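You operate a simulated robot arm through the tools that you are given. There is no shell and no other tool. Be economical: measure what you need, move in short steps, check, and stop when the job is done.

You run a simulated robot arm. Do the job below in one go: nothing can be reset, and whatever is moved stays where it is left.

JOB
Check the blue-band sleeve on the light pad and sort it.
Fine: light on, stand it on the pane; clean goes in the green tray, dirty in the red; then light off. Set down upright: what you pick out.

Only the result counts: the job must be done as asked and must still hold three seconds after the hand-in. Knocking over, shifting, dropping, spilling or breaking anything else fails it.

ROBOT AND FRAMES
A 6-joint arm with a fingered hand, fixed in place. Base frame: the origin is at the foot of the arm, x ahead of it, y to its left, z up; the work surface is at about z = 0.82. Units: m, rad, N and s.
With the tool pointing down near the work surface it reaches from about 0.26 to 0.5 m from the base axis. Its first joint turns from -2.897 to 2.897 rad. Payload 2.3 kg.
Tool frame: the origin (TCP) lies between the finger pads and is the grasp point; the fingertips stand 0.022 m ahead of it; z points along the fingers, y is the line along which they close. Largest opening 0.112 m; the body of the gripper starts 0.06 m behind the TCP. The gripper is a hand of 3 fingers: y runs from the thumb to the fingers, the wrist lies at [0, 0, -0.218] in the tool frame, and closing takes about 1.5 s.
Orientation is told as [roll, pitch, yaw] about the base's x, y, z axes, in that order, counted from this pose: with the fingers straight down and closing along the base's y, the tool's x points along the base's -x, its y along +y and its z along -z.

CONTROLS
- The arm moves only by the tool nudge_tool. Its argument "series" is one flat list of numbers, 7 for each row, row after row: the shift along the base's x, y, z in units of 150 mm (1.0 is 150 mm), then the turn, a rotation vector about the base's x, y, z in units of 180 degrees (1.0 is 180 degrees), then the opening in per cent of the stroke, from 0 (shut) to 100 (fully open). In form: [x, y, z, rx, ry, rz, jaw, x, y, z, rx, ry, rz, jaw, ...]. A call has 1 to 20 rows; each row is the pose to reach, as a shift and turn from the pose commanded when the call began. A call with a number of a shift or a turn outside -1 to 1 is refused whole. A row lasts 0.2 s, in which the tool goes at most 0.05 m and 0.15 rad; a call with a longer step from one row to the next is refused whole, and so is a gripper value outside its range. Where a pose cannot be reached the arm comes as near as it can. A force on the tool above 40 N (or 10 N above the force at the start of the call, whichever is more), or a blocked arm, ends the call early, and 0.2 s more pass. Each finger travels about 0.072 m/s and halts on what it meets, pressing with about 29 N; the grip force reading is that of the motor and also rises with nothing between the fingers. The clock runs only during rows and for 0.2 s after the last one: add rows that repeat a pose to give the fingers time. The reply holds the time, the measured pose of the TCP, the force on the tool along the base axes, the opening and the grip force, in the units named above and with some noise, with the torque about the TCP (base axes, N m) and any sound that the robot's microphone picked up.
- Cameras (640 x 400 px; columns grow to the right, rows downward): "scene" is fixed at [0.0471, -0.5064, 1.5892]; the picture's right is [0.87, -0.49, 0.00], its down [-0.36, -0.65, -0.67] and it looks along [0.33, 0.58, -0.74] (base axes); focal length 308 px, centre (320, 200). "wrist" rides on the gripper at [0.066, 0.003, -0.081] in the tool frame; the picture's right is [-0.05, 1.00, 0.00], its down [-0.77, -0.04, -0.64] and it looks along [-0.63, -0.03, 0.77] (tool axes); focal length 275 px, centre (320, 200). There is no depth. A picture from a camera that has moved, and an enlarged one, comes with that camera's place and axes in the base frame and with its lens. The place of the scene camera against the robot may be out by one fixed shift of up to 0.025 m in any direction.
- grab_frame(camera): a new picture of that camera. It takes no simulated time.
- lift_body(by): slides the trunk up (or, below 0, down) by that many m; the arm rides with it, the base frame stays. It gives what a move gives, with no picture.
- preshape(shape): the hand has 3 fingers and takes this shape, open, in about a second: jaw (thumb against the fingers, like two jaws); tri (thumb and two fingers); tip (a fingertip pinch); poke (one finger out to press); point (the index stretched); flat (the hand flat); cup (the hand cupped); fist (a fist). The gripper value then closes the fingers along that shape, each until it touches; the sizes above hold for jaw. It gives what a move gives, with no picture.
- enlarge(camera, box): a new picture of the part [left, top, right, bottom] of that camera's present view, enlarged. It takes no simulated time.
- hand_in(): hands the job in; it is judged then, once.

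Work in short steps. Places have to be worked out from the pictures, the camera data and where the tool is seen: move nearer, look again, correct. Check each grasp and each placing, and mend what went wrong. You have 120 turns and 76 pictures in all, those below and enlarged ones among them. Open the gripper and draw the arm clear of the work before you hand the job in, unless the task says otherwise; then end with one line.

The tools are called by a JSON object that holds its "method" and its "body". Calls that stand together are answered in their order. nudge_tool: Moves the arm, as the interface text tells. Its arguments: {"type":"object","properties":{"series":{"type":"array","items":{"type":"number"}}},"required":["series"]} The other tools are called the same way: lift_body (by) slides the trunk up or down; preshape (shape) gives the hand a shape; grab_frame (camera) takes a picture; enlarge (camera, box) takes an enlarged picture of a part of a camera's view; hand_in () hands the job in.

At the start:

```text
clock: 0.0
eef_pos: [0.3224, 0.036, 1.1909]
orientation: [0.003, -0.002, 0.002]
ft_force: [-0.5, -0.1, -0.9]
ft_torque: [0.02, 0.0, -0.01]
finger_gap: 0.1119
grip_force: 0.1
shape: jaw
trunk travel left (down, up): [-0.475, 0.115]
```

scene: 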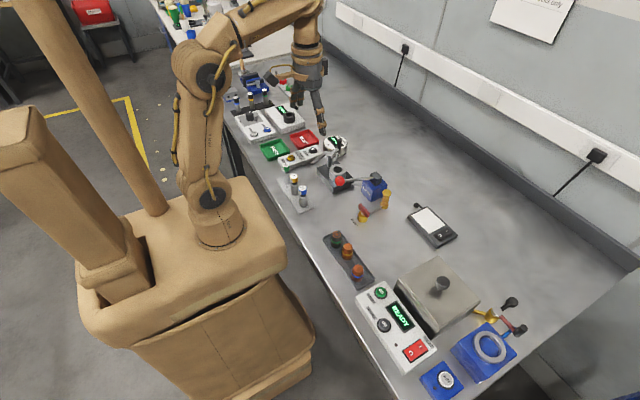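
wrist: 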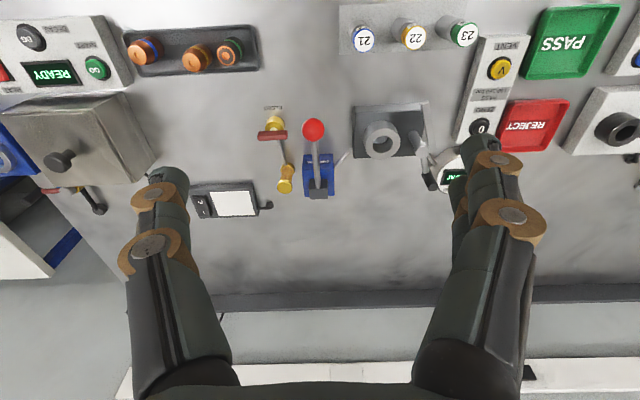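

I see three sleeves (21 blue, 22 yellow, 23 green), a light pad with a white pane, and green and red trays. I'll enlarge the relevant parts first.

{"method": "enlarge", "body": {"camera": "wrist", "box": [330, 0, 490, 100]}}

{"method": "enlarge", "body": {"camera": "wrist", "box": [170, 150, 290, 225]}}

{"method": "enlarge", "body": {"camera": "scene", "box": [220, 100, 380, 200]}}

{"method": "enlarge", "body": {"camera": "scene", "box": [380, 180, 480, 260]}}

```text
4.00 times, centred on (410, 50) of wrist
camera zoom: at [0.2559, 0.0413, 1.2704], right [0.05, 1.0, 0.0], down [0.77, -0.04, 0.64], along [0.64, -0.03, -0.77], focal length 1101 px, centre (-40, 800)
```

zoom: 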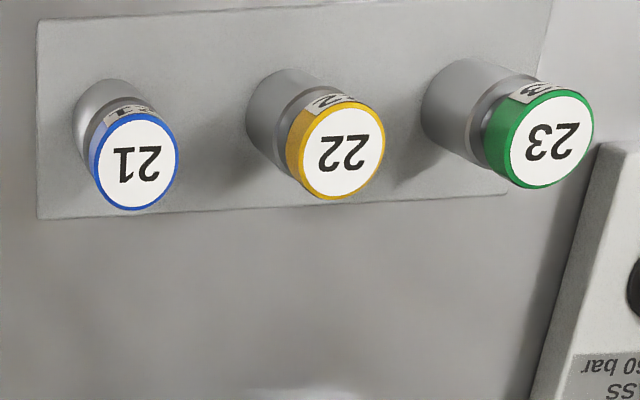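

```text
5.33 times, centred on (230, 188) of wrist
camera zoom: at [0.2559, 0.0413, 1.2704], right [0.05, 1.0, 0.0], down [0.77, -0.04, 0.64], along [0.64, -0.03, -0.77], focal length 1468 px, centre (800, 267)
```

zoom: 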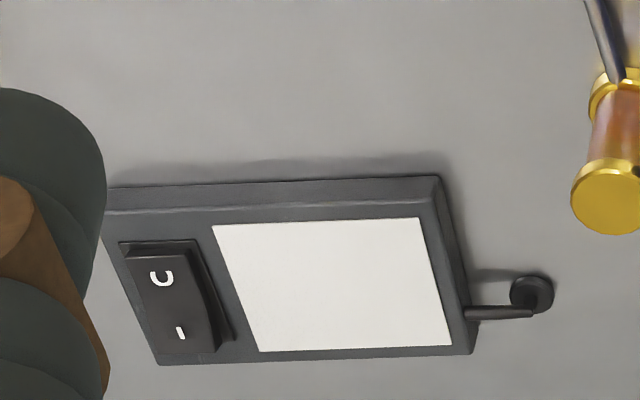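

```text
4.00 times, centred on (300, 150) of scene
camera zoom: at [0.0471, -0.5064, 1.5892], right [0.87, -0.49, 0.0], down [-0.36, -0.65, -0.67], along [0.33, 0.58, -0.74], focal length 1234 px, centre (400, 400)
```

zoom: 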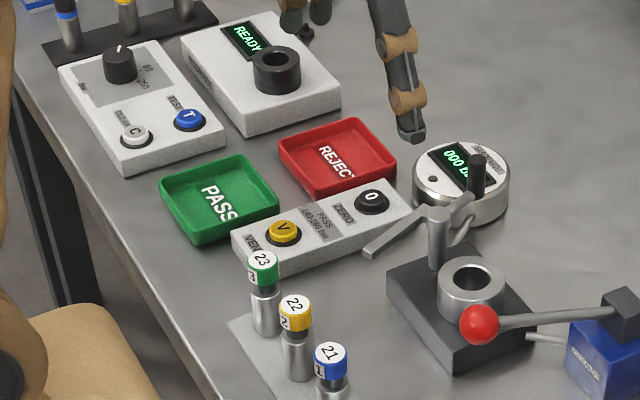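

```text
5.00 times, centred on (430, 220) of scene
camera zoom: at [0.0471, -0.5064, 1.5892], right [0.87, -0.49, 0.0], down [-0.36, -0.65, -0.67], along [0.33, 0.58, -0.74], focal length 1542 px, centre (-230, 100)
```

zoom: 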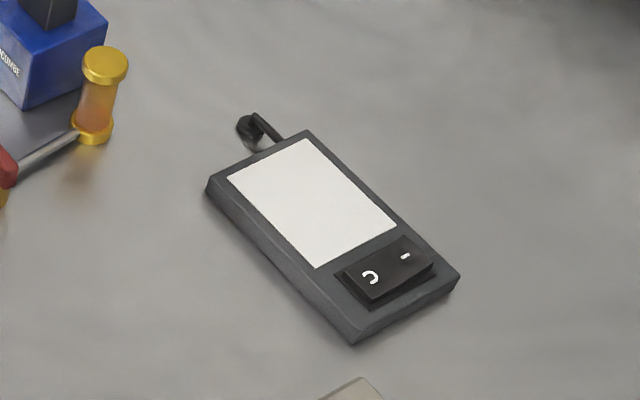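

There's another rack up left with a blue band; let me see what it is before choosing.

{"method": "enlarge", "body": {"camera": "scene", "box": [220, 60, 316, 120]}}

{"method": "enlarge", "body": {"camera": "scene", "box": [310, 220, 406, 290]}}

{"method": "enlarge", "body": {"camera": "scene", "box": [270, 165, 334, 215]}}

```text
6.67 times, centred on (268, 90) of scene
camera zoom: at [0.0471, -0.5064, 1.5892], right [0.87, -0.49, 0.0], down [-0.36, -0.65, -0.67], along [0.33, 0.58, -0.74], focal length 2056 px, centre (667, 933)
```

zoom: 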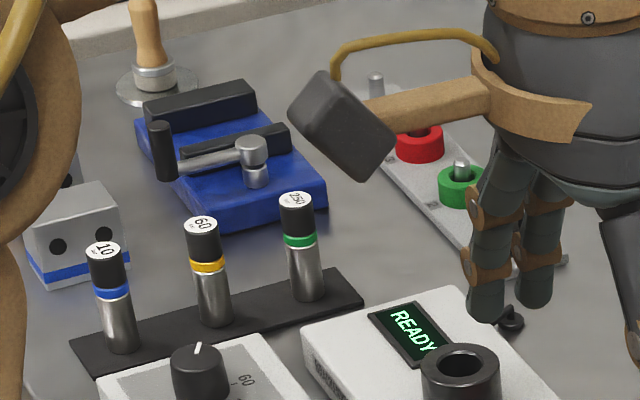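

```text
5.71 times, centred on (358, 255) of scene
camera zoom: at [0.0471, -0.5064, 1.5892], right [0.87, -0.49, 0.0], down [-0.36, -0.65, -0.67], along [0.33, 0.58, -0.74], focal length 1763 px, centre (103, -114)
```

zoom: 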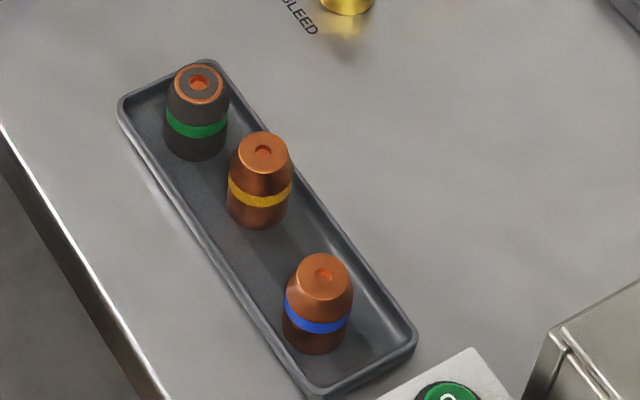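

```text
8.00 times, centred on (302, 190) of scene
camera zoom: at [0.0471, -0.5064, 1.5892], right [0.87, -0.49, 0.0], down [-0.36, -0.65, -0.67], along [0.33, 0.58, -0.74], focal length 2468 px, centre (464, 280)
```

zoom: 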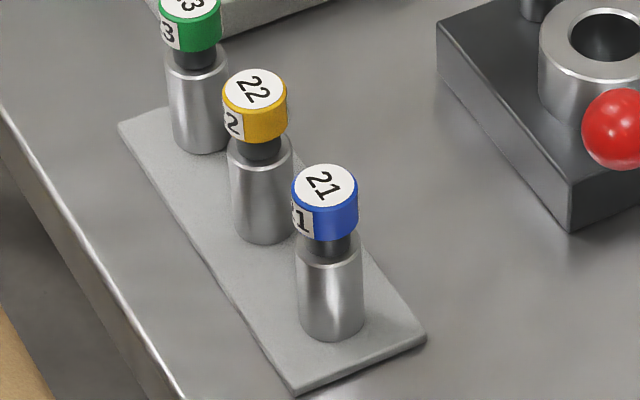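

The copper tubes with an open bore and coloured bands look like the sleeves (blue one near the READY box); 21–23 and 10/60/250 are capped containers and gauges. Blue sleeve is at about (0.32,-0.18), pane at about (0.62,-0.157). I move toward the sleeve at a safe height to look closer.

{"method": "nudge_tool", "body": {"series": [0, -0.3, -0.1, 0, 0, 0, 100, 0, -0.6, -0.2, 0, 0, 0, 100, 0, -0.9, -0.3, 0, 0, 0, 100, -0.1, -1, -0.5, 0, 0, 0, 100, -0.15, -1, -0.7, 0, 0, 0, 100]}}

{"method": "grab_frame", "body": {"camera": "wrist"}}

```text
clock: 1.2
eef_pos: [0.2998, -0.1145, 1.0857]
orientation: [0.0, -0.002, -0.002]
ft_force: [-0.6, -0.3, -0.8]
ft_torque: [0.0, 0.0, -0.03]
finger_gap: 0.112
grip_force: 0.0
shape: jaw
trunk travel left (down, up): [-0.475, 0.115]
```

```text
66 pictures are left
camera wrist: at [0.234, -0.1107, 1.166], right [0.05, 1.0, 0.0], down [0.77, -0.04, 0.64], along [0.64, -0.03, -0.77], focal length 275 px, centre (320, 200)
```

wrist: 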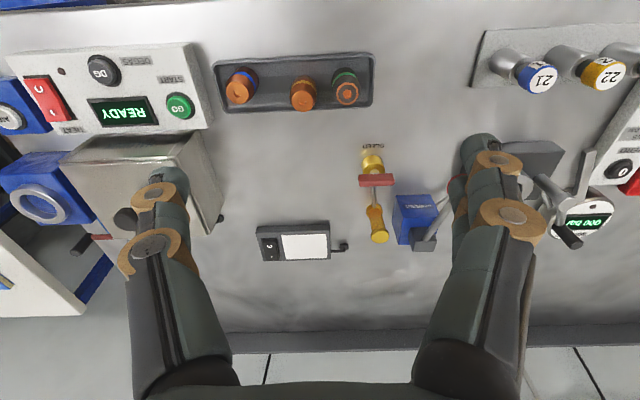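

Light pad agrees at about (0.61,-0.157), with the rocker at y≈-0.215 (O near x≈0.60, I near x≈0.627). I'll preshape to poke and see where the finger sits.

{"method": "preshape", "body": {"shape": "poke"}}

{"method": "grab_frame", "body": {"camera": "wrist"}}

{"method": "enlarge", "body": {"camera": "wrist", "box": [200, 40, 392, 120]}}

```text
clock: 2.1
eef_pos: [0.3, -0.114, 1.0864]
orientation: [0.001, -0.002, 0.001]
ft_force: [-0.4, -0.3, 1.0]
ft_torque: [0.01, 0.01, 0.0]
finger_gap: 0.0002
grip_force: 0.1
shape: poke
trunk travel left (down, up): [-0.475, 0.115]
```

```text
65 pictures are left
camera wrist: at [0.234, -0.1103, 1.1667], right [0.05, 1.0, 0.0], down [0.77, -0.04, 0.64], along [0.64, -0.03, -0.77], focal length 275 px, centre (320, 200)
```

wrist: 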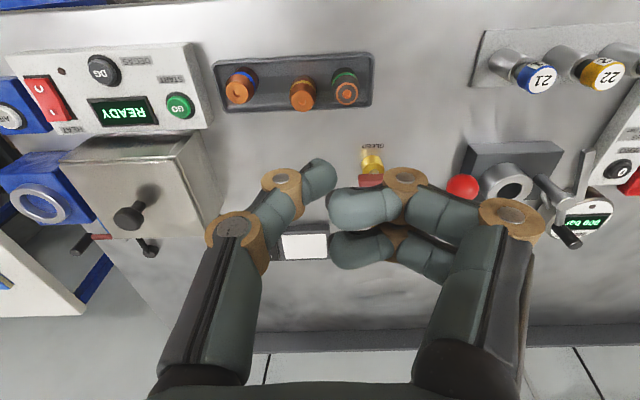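

```text
3.33 times, centred on (296, 80) of wrist
camera zoom: at [0.234, -0.1103, 1.1667], right [0.05, 1.0, 0.0], down [0.77, -0.04, 0.64], along [0.64, -0.03, -0.77], focal length 918 px, centre (400, 600)
```

zoom: 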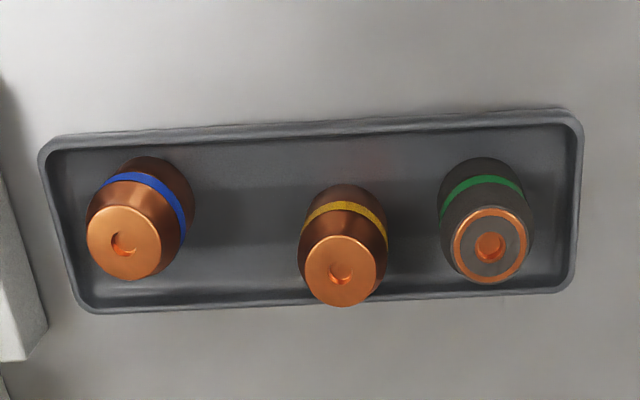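

I want to be sure which object is the sleeve, so I check the far part of the scene and the right side too.

{"method": "enlarge", "body": {"camera": "scene", "box": [140, 0, 300, 100]}}

{"method": "enlarge", "body": {"camera": "scene", "box": [340, 250, 540, 400]}}

{"method": "enlarge", "body": {"camera": "scene", "box": [310, 140, 410, 230]}}

```text
4.00 times, centred on (220, 50) of scene
camera zoom: at [0.0471, -0.5064, 1.5892], right [0.87, -0.49, 0.0], down [-0.36, -0.65, -0.67], along [0.33, 0.58, -0.74], focal length 1234 px, centre (720, 800)
```

zoom: 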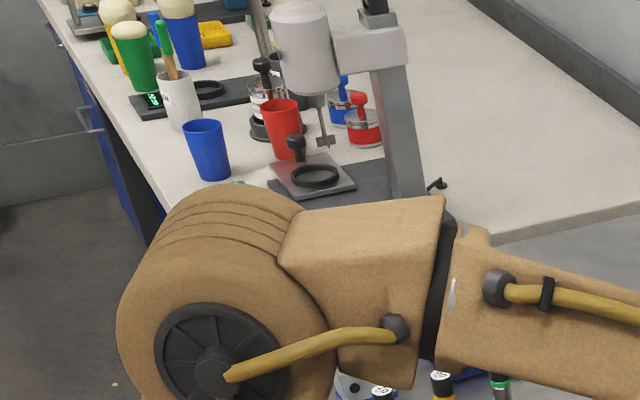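

```text
2.67 times, centred on (440, 325) of scene
camera zoom: at [0.0471, -0.5064, 1.5892], right [0.87, -0.49, 0.0], down [-0.36, -0.65, -0.67], along [0.33, 0.58, -0.74], focal length 823 px, centre (0, -133)
```

zoom: 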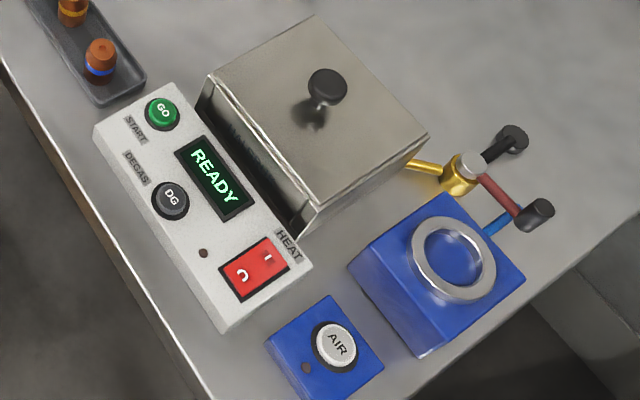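

```text
4.44 times, centred on (360, 185) of scene
camera zoom: at [0.0471, -0.5064, 1.5892], right [0.87, -0.49, 0.0], down [-0.36, -0.65, -0.67], along [0.33, 0.58, -0.74], focal length 1371 px, centre (142, 267)
```

zoom: 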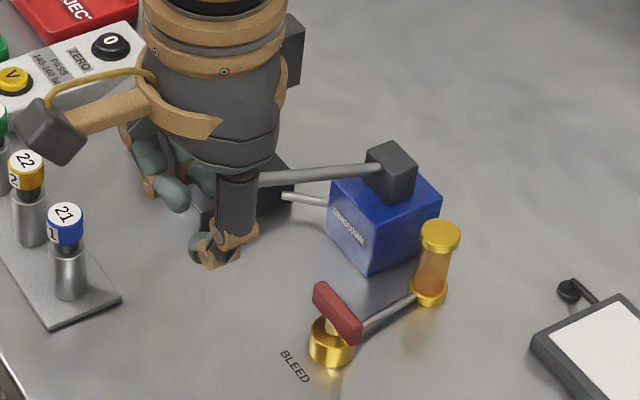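

The HEAT/DEGAS bath and AIR box beside the copper parts is a cleaning station, so the copper tubes are the sleeves. Now I look at the poke hand closely to locate the pressing tip.

{"method": "enlarge", "body": {"camera": "scene", "box": [330, 140, 394, 210]}}

{"method": "enlarge", "body": {"camera": "wrist", "box": [200, 130, 440, 280]}}

```text
5.71 times, centred on (362, 175) of scene
camera zoom: at [0.0471, -0.5064, 1.5892], right [0.87, -0.49, 0.0], down [-0.36, -0.65, -0.67], along [0.33, 0.58, -0.74], focal length 1763 px, centre (80, 343)
```

zoom: 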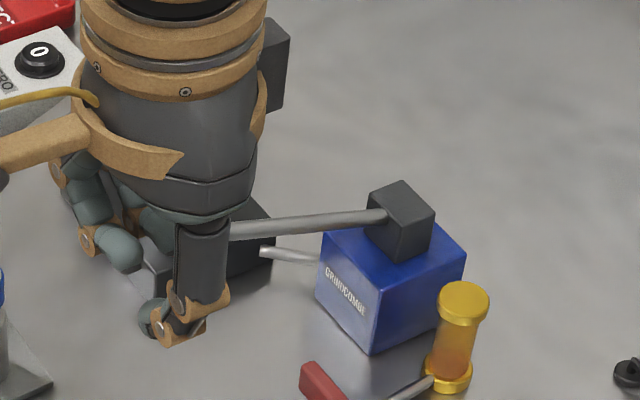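

```text
2.67 times, centred on (320, 205) of wrist
camera zoom: at [0.234, -0.1103, 1.1667], right [0.05, 1.0, 0.0], down [0.77, -0.04, 0.64], along [0.64, -0.03, -0.77], focal length 734 px, centre (320, 187)
```

zoom: 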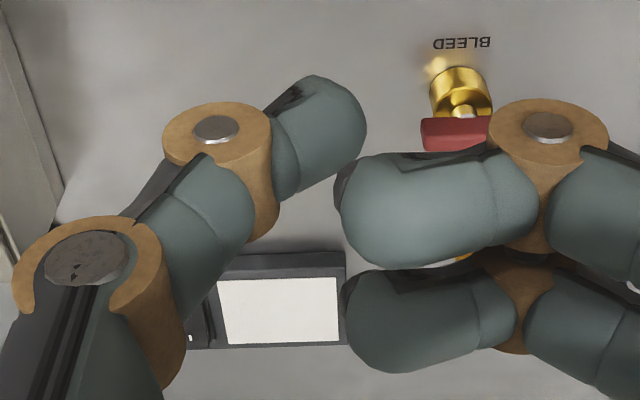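

The thumb tip is the poke point, close to the TCP axis. I move out toward the switch, tilting the tool outward 45°, staying high, to test reach.

{"method": "nudge_tool", "body": {"series": [0.15, -0.1, 0, 0, -0.042, 0, 100, 0.3, -0.2, 0, 0, -0.084, 0, 100, 0.5, -0.35, 0, 0, -0.126, 0, 100, 0.7, -0.5, 0, 0, -0.168, 0, 100, 0.85, -0.6, 0, 0, -0.21, 0, 100, 1, -0.68, 0, 0, -0.25, 0, 100, 1, -0.68, 0, 0, -0.25, 0, 100]}}

```text
clock: 3.7
eef_pos: [0.4638, -0.2102, 1.0989]
orientation: [0.002, -0.78, -0.005]
ft_force: [0.1, -0.9, -0.2]
ft_torque: [0.02, -0.01, 0.02]
finger_gap: 0.0
grip_force: 0.0
shape: poke
out of reach, approached as far as the arm can: row 6, 7
trunk travel left (down, up): [-0.475, 0.115]
```

Near the limit there, perhaps from wrist limits at this height. I try farther out and lower.

{"method": "nudge_tool", "body": {"series": [0.15, 0, -0.2, 0, 0, 0, 100, 0.3, 0, -0.4, 0, 0, 0, 100, 0.45, 0, -0.6, 0, 0, 0, 100, 0.6, 0, -0.8, 0, 0, 0, 100, 0.6, 0, -0.8, 0, 0, 0, 100]}}

{"method": "grab_frame", "body": {"camera": "wrist"}}

{"method": "grab_frame", "body": {"camera": "scene"}}

```text
clock: 4.9
eef_pos: [0.5554, -0.209, 0.9799]
orientation: [0.004, -0.785, -0.002]
ft_force: [0.6, -0.2, 0.4]
ft_torque: [-0.01, -0.02, 0.0]
finger_gap: 0.0
grip_force: 0.2
shape: poke
out of reach, approached as far as the arm can: row 1, 2, 3
trunk travel left (down, up): [-0.475, 0.115]
```

```text
58 pictures are left
camera wrist: at [0.4512, -0.2039, 0.9896], right [0.03, 1.0, 0.04], down [0.1, -0.04, 0.99], along [0.99, -0.03, -0.1], focal length 275 px, centre (320, 200)
```

wrist: 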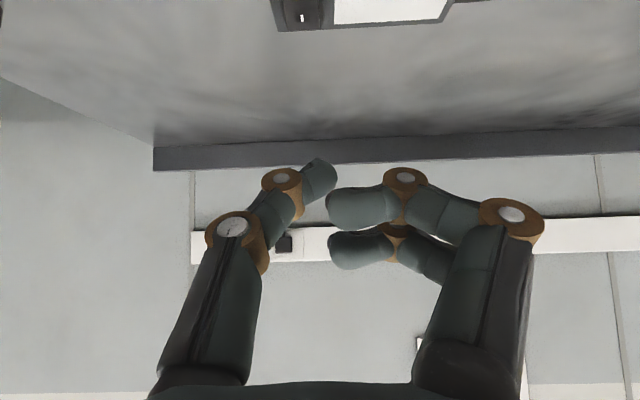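

```text
57 pictures are left
```

scene: 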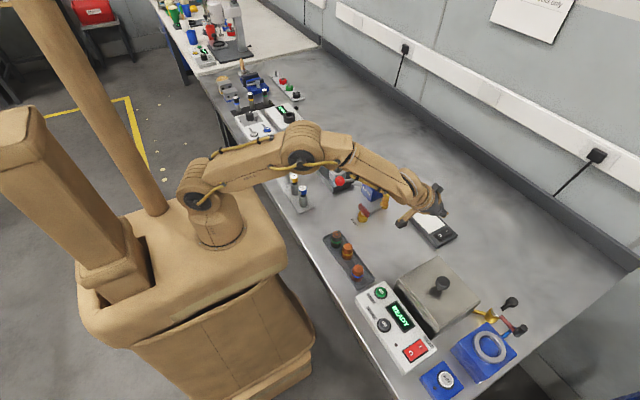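

Reachable here. I try a smaller tilt (~25°) and lower, for a better view of the switch.

{"method": "nudge_tool", "body": {"series": [0, 0, -0.03, 0, 0.04, 0, 100, 0, 0, -0.06, 0, 0.08, 0, 100, 0, 0, -0.1, 0, 0.11, 0, 100, 0, 0, -0.1, 0, 0.11, 0, 100]}}

{"method": "grab_frame", "body": {"camera": "wrist"}}

```text
clock: 5.9
eef_pos: [0.5449, -0.2039, 0.9634]
orientation: [0.003, -0.441, -0.001]
ft_force: [-0.6, 0.9, 0.0]
ft_torque: [0.0, -0.02, -0.01]
finger_gap: 0.0002
grip_force: 0.0
shape: poke
out of reach, approached as far as the arm can: row 3, 4
trunk travel left (down, up): [-0.475, 0.115]
```

```text
56 pictures are left
camera wrist: at [0.4508, -0.2006, 1.0073], right [0.04, 1.0, 0.02], down [0.43, -0.04, 0.9], along [0.9, -0.03, -0.43], focal length 275 px, centre (320, 200)
```

wrist: 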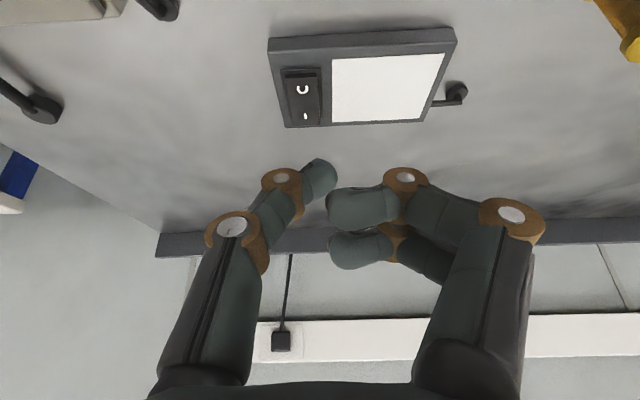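

Switch I side at about (0.621,-0.217), O at (0.595,-0.216), pane centre (0.608,-0.155). I advance to hover above the I side at z≈0.90 with this tilt.

{"method": "nudge_tool", "body": {"series": [0.1, -0.05, -0.15, 0, 0, 0, 100, 0.2, -0.1, -0.3, 0, 0, 0, 100, 0.35, -0.1, -0.4, 0, 0, 0, 100, 0.4, -0.1, -0.43, 0, 0, 0, 100, 0.4, -0.1, -0.43, 0, 0, 0, 100]}}

{"method": "grab_frame", "body": {"camera": "wrist"}}

```text
clock: 7.1
eef_pos: [0.5491, -0.2, 0.9046]
orientation: [0.003, -0.441, -0.002]
ft_force: [0.1, 0.6, 0.9]
ft_torque: [0.01, 0.02, 0.0]
finger_gap: 0.0
grip_force: 0.0
shape: poke
out of reach, approached as far as the arm can: row 1, 2, 3, 4, 5
trunk travel left (down, up): [-0.475, 0.115]
```

```text
55 pictures are left
camera wrist: at [0.4552, -0.1955, 0.9492], right [0.04, 1.0, 0.02], down [0.43, -0.04, 0.9], along [0.9, -0.03, -0.43], focal length 275 px, centre (320, 200)
```

wrist: 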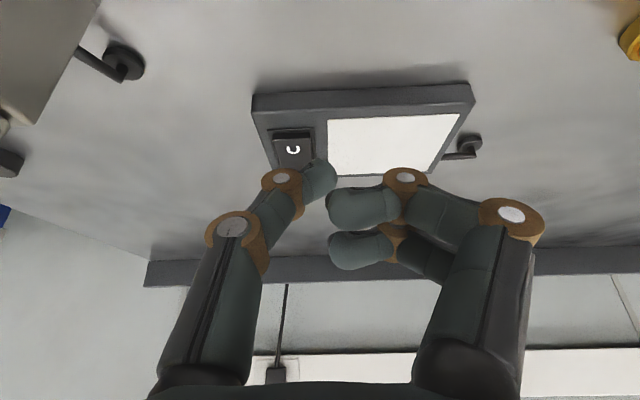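

Reach limits horizontally at wrist radius ≈0.5, so I need ~45° tilt. With the tool yawed 180° the camera would sit on top and look straight down at the TCP, so I back off, straighten and try that.

{"method": "nudge_tool", "body": {"series": [-0.1, 0.05, 0.2, 0, 0.0, 0, 100, -0.3, 0.1, 0.4, 0, 0.035, 0, 100, -0.5, 0.2, 0.6, 0, 0.07, 0, 100, -0.7, 0.3, 0.8, 0, 0.105, 0, 100, -0.9, 0.33, 0.97, 0, 0.14, 0, 100, -0.9, 0.33, 0.97, 0, 0.14, 0, 100]}}

{"method": "nudge_tool", "body": {"series": [0, 0, 0, 0, 0, 0.046, 100, 0, 0, 0, 0, 0, 0.092, 100, 0, 0, 0, 0, 0, 0.138, 100, 0, 0, 0, 0, 0, 0.184, 100, 0, 0, 0, 0, 0, 0.23, 100, 0, 0, 0, 0, 0, 0.276, 100, 0, 0, 0, 0, 0, 0.322, 100, 0, 0, 0, 0, 0, 0.368, 100, 0, 0, 0, 0, 0, 0.414, 100, 0, 0, 0, 0, 0, 0.46, 100, 0, 0, 0, 0, 0, 0.506, 100, 0, 0, 0, 0, 0, 0.552, 100, 0, 0, 0, 0, 0, 0.598, 100, 0, 0, 0, 0, 0, 0.644, 100, 0, 0, 0, 0, 0, 0.69, 100, 0, 0, 0, 0, 0, 0.736, 100, 0, 0, 0, 0, 0, 0.782, 100, 0, 0, 0, 0, 0, 0.828, 100, 0, 0, 0, 0, 0, 0.874, 100, 0, 0, 0, 0, 0, 0.9, 100]}}

```text
clock: 8.5
eef_pos: [0.4137, -0.1501, 1.0508]
orientation: [0.002, 0.0, 0.001]
ft_force: [0.4, -0.1, 0.3]
ft_torque: [-0.02, 0.01, -0.01]
finger_gap: 0.0001
grip_force: 0.0
shape: poke
trunk travel left (down, up): [-0.475, 0.115]
```

```text
clock: 12.7
eef_pos: [0.2631, -0.0891, 0.8481]
orientation: [-0.004, 0.051, 2.632]
ft_force: [0.1, 0.9, -0.1]
ft_torque: [-0.03, -0.01, 0.03]
finger_gap: 0.0
grip_force: 0.1
shape: poke
out of reach, approached as far as the arm can: row 4, 5, 6, 7, 8, 9, 10, 11, 12, 13, 14, 15, 16, 17, 18, 19, 20
trunk travel left (down, up): [-0.475, 0.115]
```

The solver drifted low and close (z 0.848). I look before moving at all.

{"method": "grab_frame", "body": {"camera": "scene"}}

{"method": "grab_frame", "body": {"camera": "wrist"}}

```text
54 pictures are left
```

scene: 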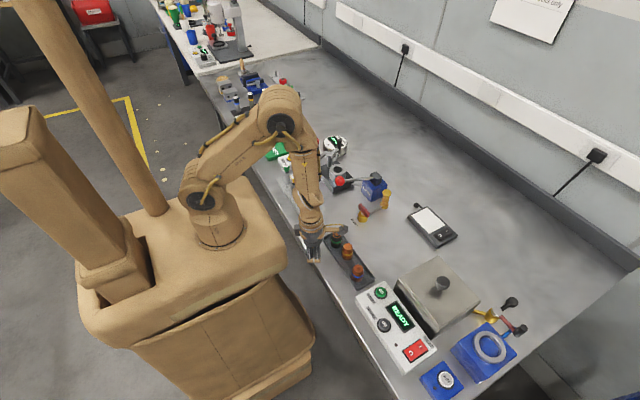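

```text
53 pictures are left
camera wrist: at [0.316, -0.1212, 0.9328], right [-0.53, -0.85, -0.01], down [-0.69, 0.42, 0.59], along [-0.5, 0.32, -0.8], focal length 275 px, centre (320, 200)
```

wrist: 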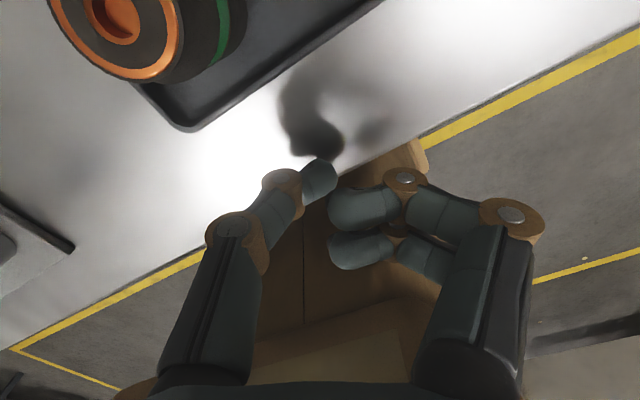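

Nothing was touched. I rise straight up in small rows.

{"method": "nudge_tool", "body": {"series": [0, 0, 0.2, 0, 0, 0, 100, 0, 0, 0.4, 0, 0, 0, 100, 0, 0, 0.6, 0, 0, 0, 100, 0, 0, 0.6, 0, 0, 0, 100]}}

```text
clock: 13.7
eef_pos: [0.2433, -0.0751, 0.8727]
orientation: [-0.006, 0.056, 2.633]
ft_force: [-0.1, 1.0, -0.2]
ft_torque: [0.0, -0.02, 0.02]
finger_gap: 0.0
grip_force: 0.0
shape: poke
out of reach, approached as far as the arm can: row 1, 2, 3, 4
trunk travel left (down, up): [-0.475, 0.115]
```

Joint limits with this yaw; I unwind the yaw while rising.

{"method": "nudge_tool", "body": {"series": [0, 0, 0, 0, 0, -0.046, 100, 0, 0, 0.05, 0, 0, -0.092, 100, 0, 0, 0.1, 0, 0, -0.138, 100, 0, 0, 0.15, 0, 0, -0.184, 100, 0, 0, 0.2, 0, 0, -0.23, 100, 0.1, 0, 0.25, 0, 0, -0.276, 100, 0.2, 0, 0.3, 0, 0, -0.322, 100, 0.2, 0, 0.4, 0, 0, -0.368, 100, 0.2, 0, 0.5, 0, 0, -0.414, 100, 0.2, 0, 0.6, 0, 0, -0.46, 100, 0.2, 0, 0.7, 0, 0, -0.506, 100, 0.2, 0, 0.7, 0, 0, -0.552, 100, 0.2, 0, 0.7, 0, 0, -0.598, 100, 0.2, 0, 0.7, 0, 0, -0.644, 100]}}

```text
clock: 16.7
eef_pos: [0.2741, -0.0743, 0.9756]
orientation: [-0.005, 0.052, 0.605]
ft_force: [-0.2, -0.8, -0.3]
ft_torque: [0.0, -0.02, -0.02]
finger_gap: 0.0
grip_force: 0.0
shape: poke
out of reach, approached as far as the arm can: row 2, 3, 4, 5, 6, 7, 8, 9, 10, 11
trunk travel left (down, up): [-0.475, 0.115]
```

The positive yaw limit is about +0.55, so the negative direction should have room. I go back to (0.40,-0.15,1.05) with yaw ≈0, then test negative yaw in short calls.

{"method": "nudge_tool", "body": {"series": [0.1, 0, 0.2, 0, 0, -0.046, 100, 0.3, -0.15, 0.35, 0, 0, -0.092, 100, 0.5, -0.3, 0.5, 0, -0.01, -0.138, 100, 0.7, -0.45, 0.5, 0, -0.017, -0.184, 100, 0.85, -0.5, 0.5, 0, -0.017, -0.193, 100, 0.85, -0.5, 0.5, 0, -0.017, -0.193, 100]}}

{"method": "nudge_tool", "body": {"series": [0, 0, 0, 0, 0, -0.046, 100, 0, 0, 0, 0, 0, -0.092, 100, 0, 0, 0, 0, 0, -0.138, 100, 0, 0, 0, 0, 0, -0.184, 100, 0, 0, 0, 0, 0, -0.23, 100, 0, 0, 0, 0, 0, -0.276, 100]}}

```text
clock: 18.1
eef_pos: [0.4008, -0.1518, 1.052]
orientation: [-0.022, 0.003, 0.0]
ft_force: [-0.5, -0.3, 0.1]
ft_torque: [-0.01, 0.0, 0.0]
finger_gap: 0.0
grip_force: 0.0
shape: poke
trunk travel left (down, up): [-0.475, 0.115]
```

```text
clock: 19.5
eef_pos: [0.4009, -0.1504, 1.0517]
orientation: [-0.021, 0.002, -0.87]
ft_force: [0.2, 0.8, -0.1]
ft_torque: [0.02, 0.0, 0.01]
finger_gap: 0.0001
grip_force: 0.1
shape: poke
trunk travel left (down, up): [-0.475, 0.115]
```

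Negative yaw works freely. Continue by -0.5 (−90°).

{"method": "nudge_tool", "body": {"series": [0, 0, 0, 0, 0, -0.046, 100, 0, 0, 0, 0, 0, -0.092, 100, 0, 0, 0, 0, 0, -0.138, 100, 0, 0, 0, 0, 0, -0.184, 100, 0, 0, 0, 0, 0, -0.23, 100, 0, 0, 0, 0, 0, -0.276, 100, 0, 0, 0, 0, 0, -0.322, 100, 0, 0, 0, 0, 0, -0.368, 100]}}

```text
clock: 21.3
eef_pos: [0.4016, -0.1509, 1.0512]
orientation: [-0.022, 0.002, -2.024]
ft_force: [0.1, 0.4, -0.6]
ft_torque: [-0.01, -0.01, 0.02]
finger_gap: 0.0003
grip_force: 0.1
shape: poke
trunk travel left (down, up): [-0.475, 0.115]
```

{"method": "nudge_tool", "body": {"series": [0, 0, 0, 0, 0, -0.046, 100, 0, 0, 0, 0, 0, -0.092, 100, 0, 0, 0, 0, 0, -0.138, 100, 0, 0, 0, 0, 0, -0.184, 100, 0, 0, 0, 0, 0, -0.23, 100, 0, 0, 0, 0, 0, -0.276, 100, 0, 0, 0, 0, 0, -0.322, 100, 0, 0, 0, 0, 0, -0.368, 100, 0, 0, 0, 0, 0, -0.414, 100, 0, 0, 0, 0, 0, -0.45, 100]}}

```text
clock: 23.5
eef_pos: [0.4018, -0.1513, 1.052]
orientation: [-0.023, 0.001, 2.846]
ft_force: [-0.7, -0.1, -0.1]
ft_torque: [0.04, 0.03, -0.03]
finger_gap: 0.0003
grip_force: 0.0
shape: poke
trunk travel left (down, up): [-0.475, 0.115]
```

Flipped orientation reached. I lower the trunk 0.1 so the shoulder suits low, far work, then tilt outward.

{"method": "lift_body", "body": {"by": -0.08}}

{"method": "nudge_tool", "body": {"series": [0.1, 0, 0, -0.015, -0.042, 0, 100, 0.25, -0.05, 0, -0.03, -0.084, 0, 100, 0.4, -0.1, 0, -0.045, -0.126, 0, 100, 0.55, -0.15, 0, -0.06, -0.168, 0, 100, 0.7, -0.2, 0, -0.075, -0.21, 0, 100, 0.85, -0.3, 0, -0.091, -0.251, 0, 100, 1, -0.4, 0, -0.091, -0.251, 0, 100, 1, -0.4, 0, -0.091, -0.251, 0, 100]}}

{"method": "grab_frame", "body": {"camera": "wrist"}}

```text
clock: 24.7
eef_pos: [0.4008, -0.1508, 0.9733]
orientation: [-0.02, 0.002, 2.848]
ft_force: [-0.3, 0.0, 0.6]
ft_torque: [-0.03, -0.01, -0.06]
finger_gap: 0.0001
grip_force: 0.1
shape: poke
trunk travel left (down, up): [-0.395, 0.195]
```

```text
clock: 26.5
eef_pos: [0.5511, -0.2102, 0.9743]
orientation: [0.039, 0.84, 2.873]
ft_force: [0.0, 1.0, 0.4]
ft_torque: [0.0, -0.01, -0.01]
finger_gap: 0.0002
grip_force: 0.0
shape: poke
trunk travel left (down, up): [-0.395, 0.195]
```

```text
52 pictures are left
camera wrist: at [0.5359, -0.2051, 1.0767], right [-0.32, -0.95, -0.01], down [-0.94, 0.32, -0.15], along [0.15, -0.04, -0.99], focal length 275 px, centre (320, 200)
```

wrist: 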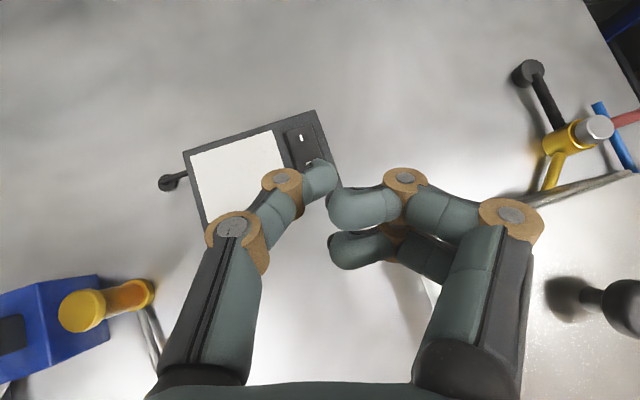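

The view is clear: the I mark is at about (0.628,-0.216) and the thumb tip sits where predicted. I move over the I end and down to tip z≈0.875.

{"method": "nudge_tool", "body": {"series": [0.15, 0, -0.1, 0, 0, 0, 100, 0.3, 0, -0.25, 0, 0, 0, 100, 0.4, 0, -0.45, 0, 0, 0, 100, 0.4, 0, -0.56, 0, 0, 0, 100, 0.4, 0, -0.56, 0, 0, 0, 100]}}

{"method": "grab_frame", "body": {"camera": "wrist"}}

```text
clock: 27.7
eef_pos: [0.6101, -0.2063, 0.8872]
orientation: [0.039, 0.841, 2.875]
ft_force: [0.0, -0.2, 0.0]
ft_torque: [-0.01, 0.02, 0.04]
finger_gap: 0.0002
grip_force: 0.2
shape: poke
trunk travel left (down, up): [-0.395, 0.195]
```

```text
51 pictures are left
camera wrist: at [0.5947, -0.2015, 0.9896], right [-0.32, -0.95, -0.01], down [-0.94, 0.32, -0.15], along [0.15, -0.04, -0.99], focal length 275 px, centre (320, 200)
```

wrist: 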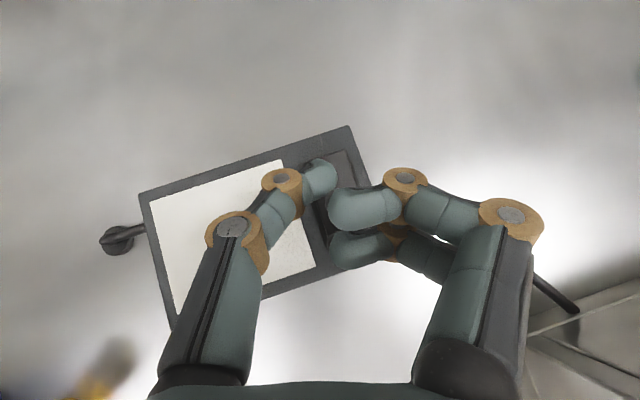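

Tip is slightly short in y (−0.211 vs −0.216). I shift -0.005 and press down gently in small steps.

{"method": "nudge_tool", "body": {"series": [0.01, -0.035, 0, 0, 0, 0, 100, 0.01, -0.035, -0.05, 0, 0, 0, 100, 0.01, -0.035, -0.1, 0, 0, 0, 100, 0.01, -0.035, -0.14, 0, 0, 0, 100]}}

{"method": "grab_frame", "body": {"camera": "wrist"}}

```text
clock: 28.7
eef_pos: [0.6119, -0.2142, 0.8654]
orientation: [0.037, 0.841, 2.874]
ft_force: [0.7, 0.8, 0.7]
ft_torque: [-0.02, -0.01, -0.03]
finger_gap: 0.0
grip_force: 0.2
shape: poke
trunk travel left (down, up): [-0.395, 0.195]
```

```text
50 pictures are left
camera wrist: at [0.5977, -0.2091, 0.9689], right [-0.32, -0.95, -0.01], down [-0.94, 0.32, -0.15], along [0.15, -0.04, -0.99], focal length 275 px, centre (320, 200)
```

wrist: 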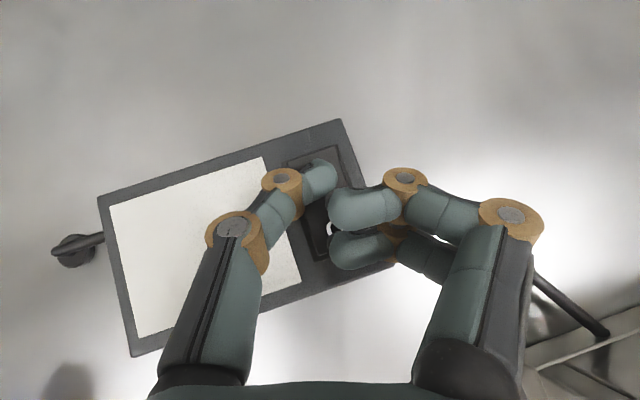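

The tip is well over the far (I) end. Continue down until contact.

{"method": "nudge_tool", "body": {"series": [0, 0, -0.02, 0, 0, 0, 100, 0, 0, -0.04, 0, 0, 0, 100, 0, 0, -0.06, 0, 0, 0, 100, 0, 0, -0.08, 0, 0, 0, 100, 0, 0, -0.1, 0, 0, 0, 100, 0, 0, -0.12, 0, 0, 0, 100]}}

{"method": "grab_frame", "body": {"camera": "wrist"}}

```text
clock: 29.8
eef_pos: [0.6153, -0.2148, 0.8611]
orientation: [0.05, 0.861, 2.883]
ft_force: [4.0, -0.7, 13.5]
ft_torque: [-0.11, -0.26, 0.01]
finger_gap: 0.0
grip_force: 0.1
shape: poke
trunk travel left (down, up): [-0.395, 0.195]
stopped in row 5: the force on the tool passed its limit at 43 N (the readings are from after the stop); the commanded pose is now the measured one
```

```text
49 pictures are left
camera wrist: at [0.5983, -0.2101, 0.964], right [-0.32, -0.95, 0.0], down [-0.93, 0.32, -0.17], along [0.16, -0.05, -0.99], focal length 275 px, centre (320, 200)
```

wrist: 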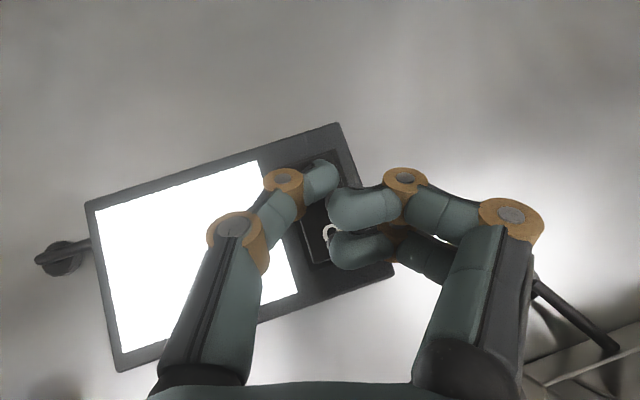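

Light is on. I back up and away from the pad, then raise the trunk so the arm can reach the near sleeve with the same tilt.

{"method": "nudge_tool", "body": {"series": [0, 0, 0.2, 0, 0, 0, 100, -0.1, 0, 0.5, 0, 0, 0, 100, -0.4, 0, 0.7, 0, 0, 0, 100, -0.7, 0, 0.7, 0, 0, 0, 100, -1, 0, 0.7, 0, 0, 0, 100, -1, 0, 0.7, 0, 0, 0, 100]}}

{"method": "lift_body", "body": {"by": 0.16}}

{"method": "preshape", "body": {"shape": "jaw"}}

{"method": "grab_frame", "body": {"camera": "wrist"}}

```text
refused: row 3 steps farther than a row can; nothing moved
```

```text
clock: 31.7
eef_pos: [0.6154, -0.2157, 1.0189]
orientation: [0.047, 0.853, 2.881]
ft_force: [-0.2, -0.2, -0.3]
ft_torque: [-0.03, -0.02, 0.02]
finger_gap: 0.0
grip_force: 0.1
shape: poke
trunk travel left (down, up): [-0.555, 0.035]
```

```text
clock: 32.6
eef_pos: [0.6159, -0.2155, 1.0173]
orientation: [0.046, 0.852, 2.88]
ft_force: [-0.9, 0.2, 0.8]
ft_torque: [-0.03, -0.02, 0.03]
finger_gap: 0.1117
grip_force: 0.1
shape: jaw
trunk travel left (down, up): [-0.555, 0.035]
```

```text
48 pictures are left
camera wrist: at [0.5992, -0.2108, 1.1207], right [-0.32, -0.95, -0.01], down [-0.93, 0.32, -0.16], along [0.16, -0.05, -0.99], focal length 275 px, centre (320, 200)
```

wrist: 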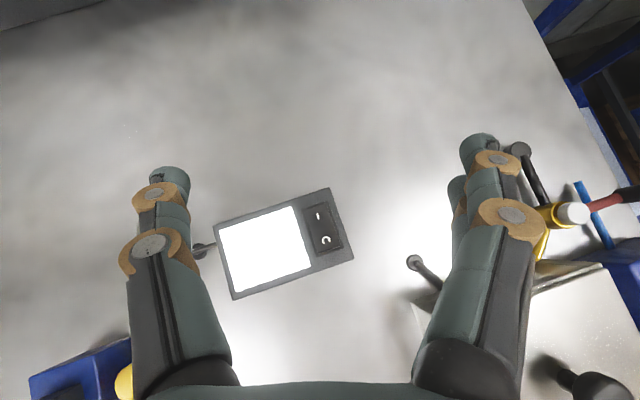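

Pane centre confirmed at about (0.614,-0.156). Now move toward the sleeve keeping the tilt.

{"method": "nudge_tool", "body": {"series": [-0.3, 0, 0, 0, 0, 0, 100, -0.6, 0, 0, 0, 0, 0, 100, -0.9, 0.05, 0, 0, 0, 0, 100, -1, 0.1, 0, 0, 0, 0, 100]}}

{"method": "nudge_tool", "body": {"series": [-0.2, 0, 0, 0, 0, 0, 100, -0.4, 0.05, 0, 0, 0, 0, 100, -0.6, 0.1, -0.1, 0, 0, 0, 100, -0.8, 0.1, -0.2, 0, 0, 0, 100, -0.95, 0.1, -0.25, 0, 0, 0, 100, -0.95, 0.1, -0.25, 0, 0, 0, 100]}}

{"method": "grab_frame", "body": {"camera": "wrist"}}

```text
clock: 33.6
eef_pos: [0.4648, -0.2018, 1.0248]
orientation: [0.046, 0.854, 2.879]
ft_force: [0.3, 0.4, 0.3]
ft_torque: [0.0, 0.0, 0.01]
finger_gap: 0.1117
grip_force: 0.1
shape: jaw
out of reach, approached as far as the arm can: row 1, 2
trunk travel left (down, up): [-0.555, 0.035]
```

```text
clock: 35.0
eef_pos: [0.3247, -0.1856, 0.9794]
orientation: [0.045, 0.854, 2.88]
ft_force: [0.8, 0.6, 0.3]
ft_torque: [-0.04, 0.0, -0.03]
finger_gap: 0.1119
grip_force: 0.0
shape: jaw
trunk travel left (down, up): [-0.555, 0.035]
```

```text
47 pictures are left
camera wrist: at [0.3082, -0.1808, 1.0824], right [-0.32, -0.95, -0.01], down [-0.93, 0.32, -0.16], along [0.16, -0.05, -0.99], focal length 275 px, centre (320, 200)
```

wrist: 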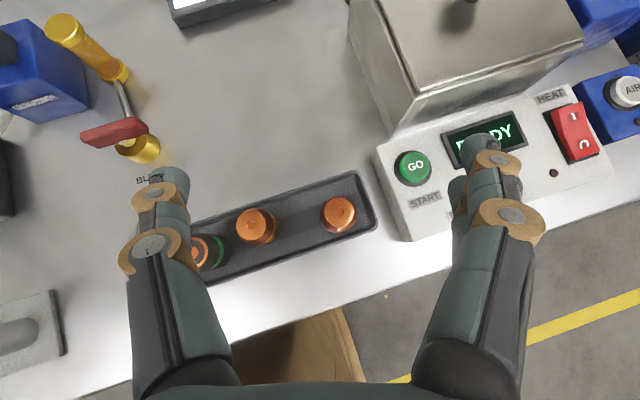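

Reachable with the same tilt. I enlarge to measure the sleeve and the gaps beside it.

{"method": "enlarge", "body": {"camera": "wrist", "box": [200, 150, 440, 300]}}

```text
2.67 times, centred on (320, 225) of wrist
camera zoom: at [0.3082, -0.1808, 1.0824], right [-0.32, -0.95, -0.01], down [-0.93, 0.32, -0.16], along [0.16, -0.05, -0.99], focal length 734 px, centre (320, 133)
```

zoom: 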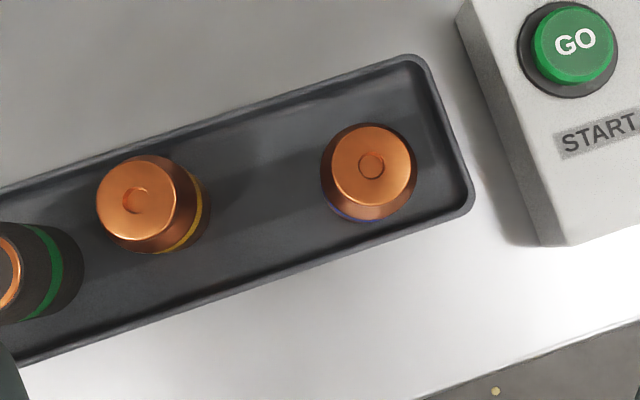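

Sleeve axis at about (0.329,-0.2035), body Ø≈31 mm, ~45 mm free on each side of its centre. I set opening to ~50 mm, line up and descend to z 0.92 to check.

{"method": "nudge_tool", "body": {"series": [0, -0.1, 0, 0, 0, 0, 75, -0.01, -0.107, -0.1, 0, 0, 0, 50, -0.01, -0.107, -0.25, 0, 0, 0, 45, -0.01, -0.107, -0.4, 0, 0, 0, 45, -0.01, -0.107, -0.4, 0, 0, 0, 45]}}

{"method": "grab_frame", "body": {"camera": "wrist"}}

```text
clock: 36.2
eef_pos: [0.3207, -0.2037, 0.9201]
orientation: [0.045, 0.853, 2.881]
ft_force: [0.1, 0.8, -0.9]
ft_torque: [-0.01, -0.01, 0.0]
finger_gap: 0.0509
grip_force: 0.0
shape: jaw
trunk travel left (down, up): [-0.555, 0.035]
```

```text
45 pictures are left
camera wrist: at [0.3053, -0.1975, 1.023], right [-0.32, -0.95, 0.0], down [-0.93, 0.32, -0.16], along [0.16, -0.05, -0.99], focal length 275 px, centre (320, 200)
```

wrist: 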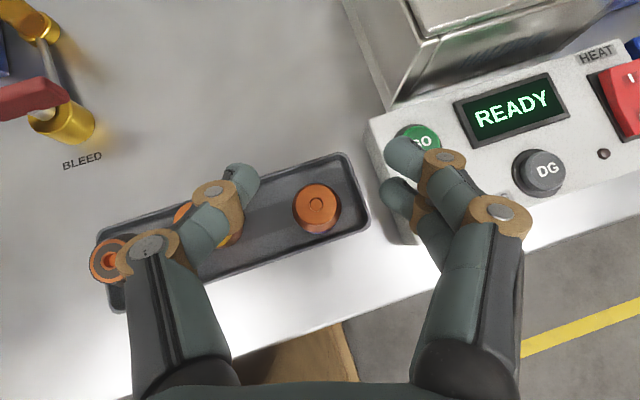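

Sleeve is centred between the tips. Box edge is at y≈-0.244, so I narrow to ~42 mm and descend in two steps, checking.

{"method": "nudge_tool", "body": {"series": [0.015, 0.01, 0, 0, 0, 0, 38, 0.015, 0.01, -0.1, 0, 0, 0, 38, 0.015, 0.01, -0.2, 0, 0, 0, 38, 0.015, 0.01, -0.25, 0, 0, 0, 38]}}

{"method": "grab_frame", "body": {"camera": "wrist"}}

```text
clock: 37.2
eef_pos: [0.3219, -0.2021, 0.8838]
orientation: [0.045, 0.854, 2.88]
ft_force: [-0.4, -0.2, 0.1]
ft_torque: [0.0, -0.05, -0.02]
finger_gap: 0.0431
grip_force: 0.2
shape: jaw
trunk travel left (down, up): [-0.555, 0.035]
```

```text
44 pictures are left
camera wrist: at [0.3066, -0.1965, 0.9854], right [-0.32, -0.95, -0.01], down [-0.93, 0.32, -0.16], along [0.16, -0.05, -0.99], focal length 275 px, centre (320, 200)
```

wrist: 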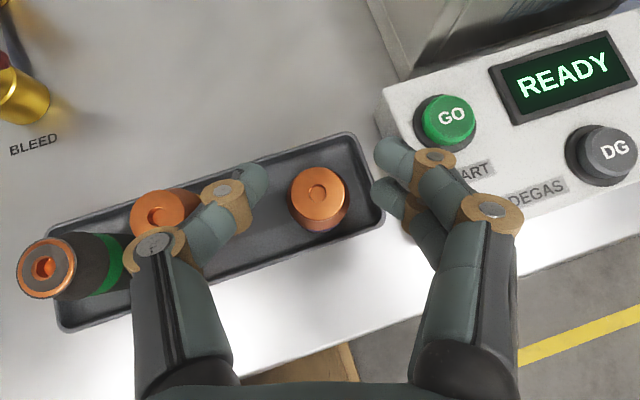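

The right fingers would come near the box edge ahead. Aligning the closing axis with -y helps both sides, so I rise 3 cm and yaw +0.32 rad, then look.

{"method": "nudge_tool", "body": {"series": [0, 0, 0.12, 0, 0, 0, 38, 0, 0, 0.24, 0, 0, 0, 38, 0, 0, 0.24, 0, 0, 0.045, 38, 0, 0, 0.24, 0, 0, 0.09, 38, -0.0, 0.0, 0.24, 0, 0, 0.103, 38, 0, 0, 0.24, 0, 0, 0.103, 38]}}

{"method": "grab_frame", "body": {"camera": "wrist"}}

```text
clock: 38.6
eef_pos: [0.3227, -0.2011, 0.9184]
orientation: [0.046, 0.853, -3.079]
ft_force: [0.3, -0.1, 0.9]
ft_torque: [0.01, 0.0, 0.0]
finger_gap: 0.0429
grip_force: 0.2
shape: jaw
trunk travel left (down, up): [-0.555, 0.035]
```

```text
43 pictures are left
camera wrist: at [0.3067, -0.2004, 1.021], right [0.0, -1.0, 0.0], down [-0.99, 0.0, -0.16], along [0.16, 0.0, -0.99], focal length 275 px, centre (320, 200)
```

wrist: 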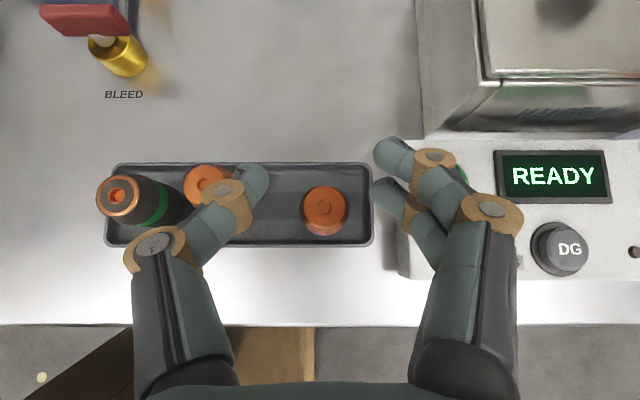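

Now everything is square: sleeve (0.327,-0.203), box edge ~y -0.25, good clearances. Descend to z≈0.87, then 0.854.

{"method": "nudge_tool", "body": {"series": [-0.01, -0.012, -0.12, 0, 0, 0, 38, -0.01, -0.012, -0.25, 0, 0, 0, 38, -0.01, -0.012, -0.35, 0, 0, 0, 38, -0.01, -0.012, -0.43, 0, 0, 0, 38, -0.01, -0.012, -0.43, 0, 0, 0, 38]}}

{"method": "grab_frame", "body": {"camera": "wrist"}}

{"method": "enlarge", "body": {"camera": "scene", "box": [300, 210, 420, 300]}}

```text
clock: 39.8
eef_pos: [0.3205, -0.2022, 0.8545]
orientation: [0.047, 0.854, -3.079]
ft_force: [0.5, 0.7, 6.0]
ft_torque: [-0.19, -0.02, 0.03]
finger_gap: 0.0425
grip_force: 0.0
shape: jaw
trunk travel left (down, up): [-0.555, 0.035]
```

```text
42 pictures are left
camera wrist: at [0.305, -0.2026, 0.958], right [0.0, -1.0, 0.0], down [-0.99, 0.0, -0.16], along [0.16, 0.0, -0.99], focal length 275 px, centre (320, 200)
```

wrist: 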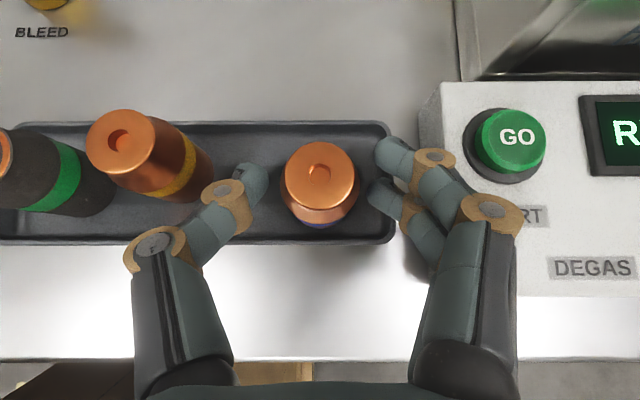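

```text
4.44 times, centred on (360, 255) of scene
camera zoom: at [0.0471, -0.5064, 1.5892], right [0.87, -0.49, 0.0], down [-0.36, -0.65, -0.67], along [0.33, 0.58, -0.74], focal length 1371 px, centre (142, -44)
```

zoom: 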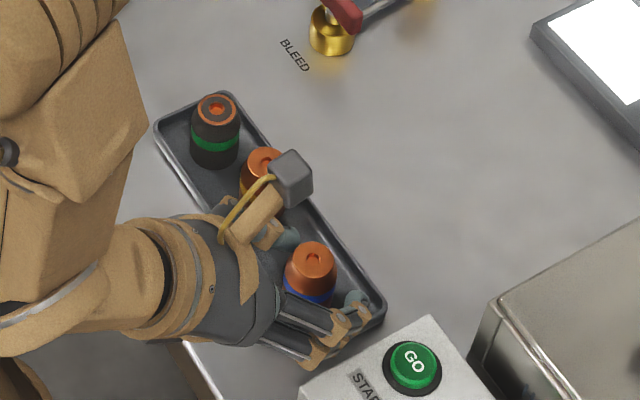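

Slight upward contact (6 N on the finger side), likely the tray. I raise 4 mm and close slowly.

{"method": "nudge_tool", "body": {"series": [0, 0, 0.03, 0, 0, 0, 38, 0, 0, 0.03, 0, 0, 0, 30, 0, 0, 0.03, 0, 0, 0, 26, 0, 0, 0.03, 0, 0, 0, 20, 0, 0, 0.03, 0, 0, 0, 15, 0, 0, 0.03, 0, 0, 0, 10, 0, 0, 0.03, 0, 0, 0, 10, 0, 0, 0.03, 0, 0, 0, 10]}}

{"method": "grab_frame", "body": {"camera": "wrist"}}

```text
clock: 41.6
eef_pos: [0.3222, -0.2036, 0.8604]
orientation: [0.046, 0.854, -3.081]
ft_force: [1.2, 0.1, 1.7]
ft_torque: [-0.01, -0.01, -0.03]
finger_gap: 0.0207
grip_force: 29.0
shape: jaw
trunk travel left (down, up): [-0.555, 0.035]
```

```text
40 pictures are left
camera wrist: at [0.3056, -0.2033, 0.962], right [0.0, -1.0, -0.01], down [-0.99, 0.0, -0.16], along [0.16, 0.0, -0.99], focal length 275 px, centre (320, 200)
```

wrist: 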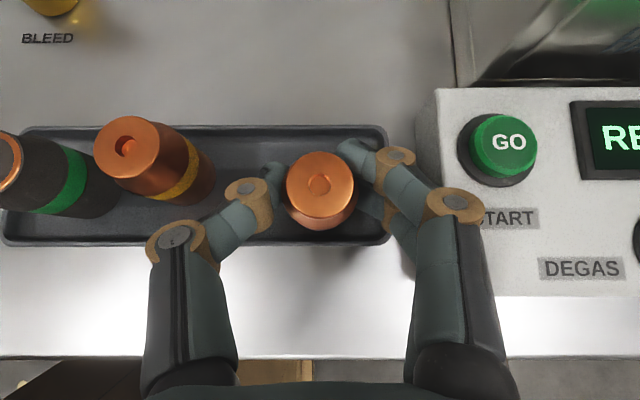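

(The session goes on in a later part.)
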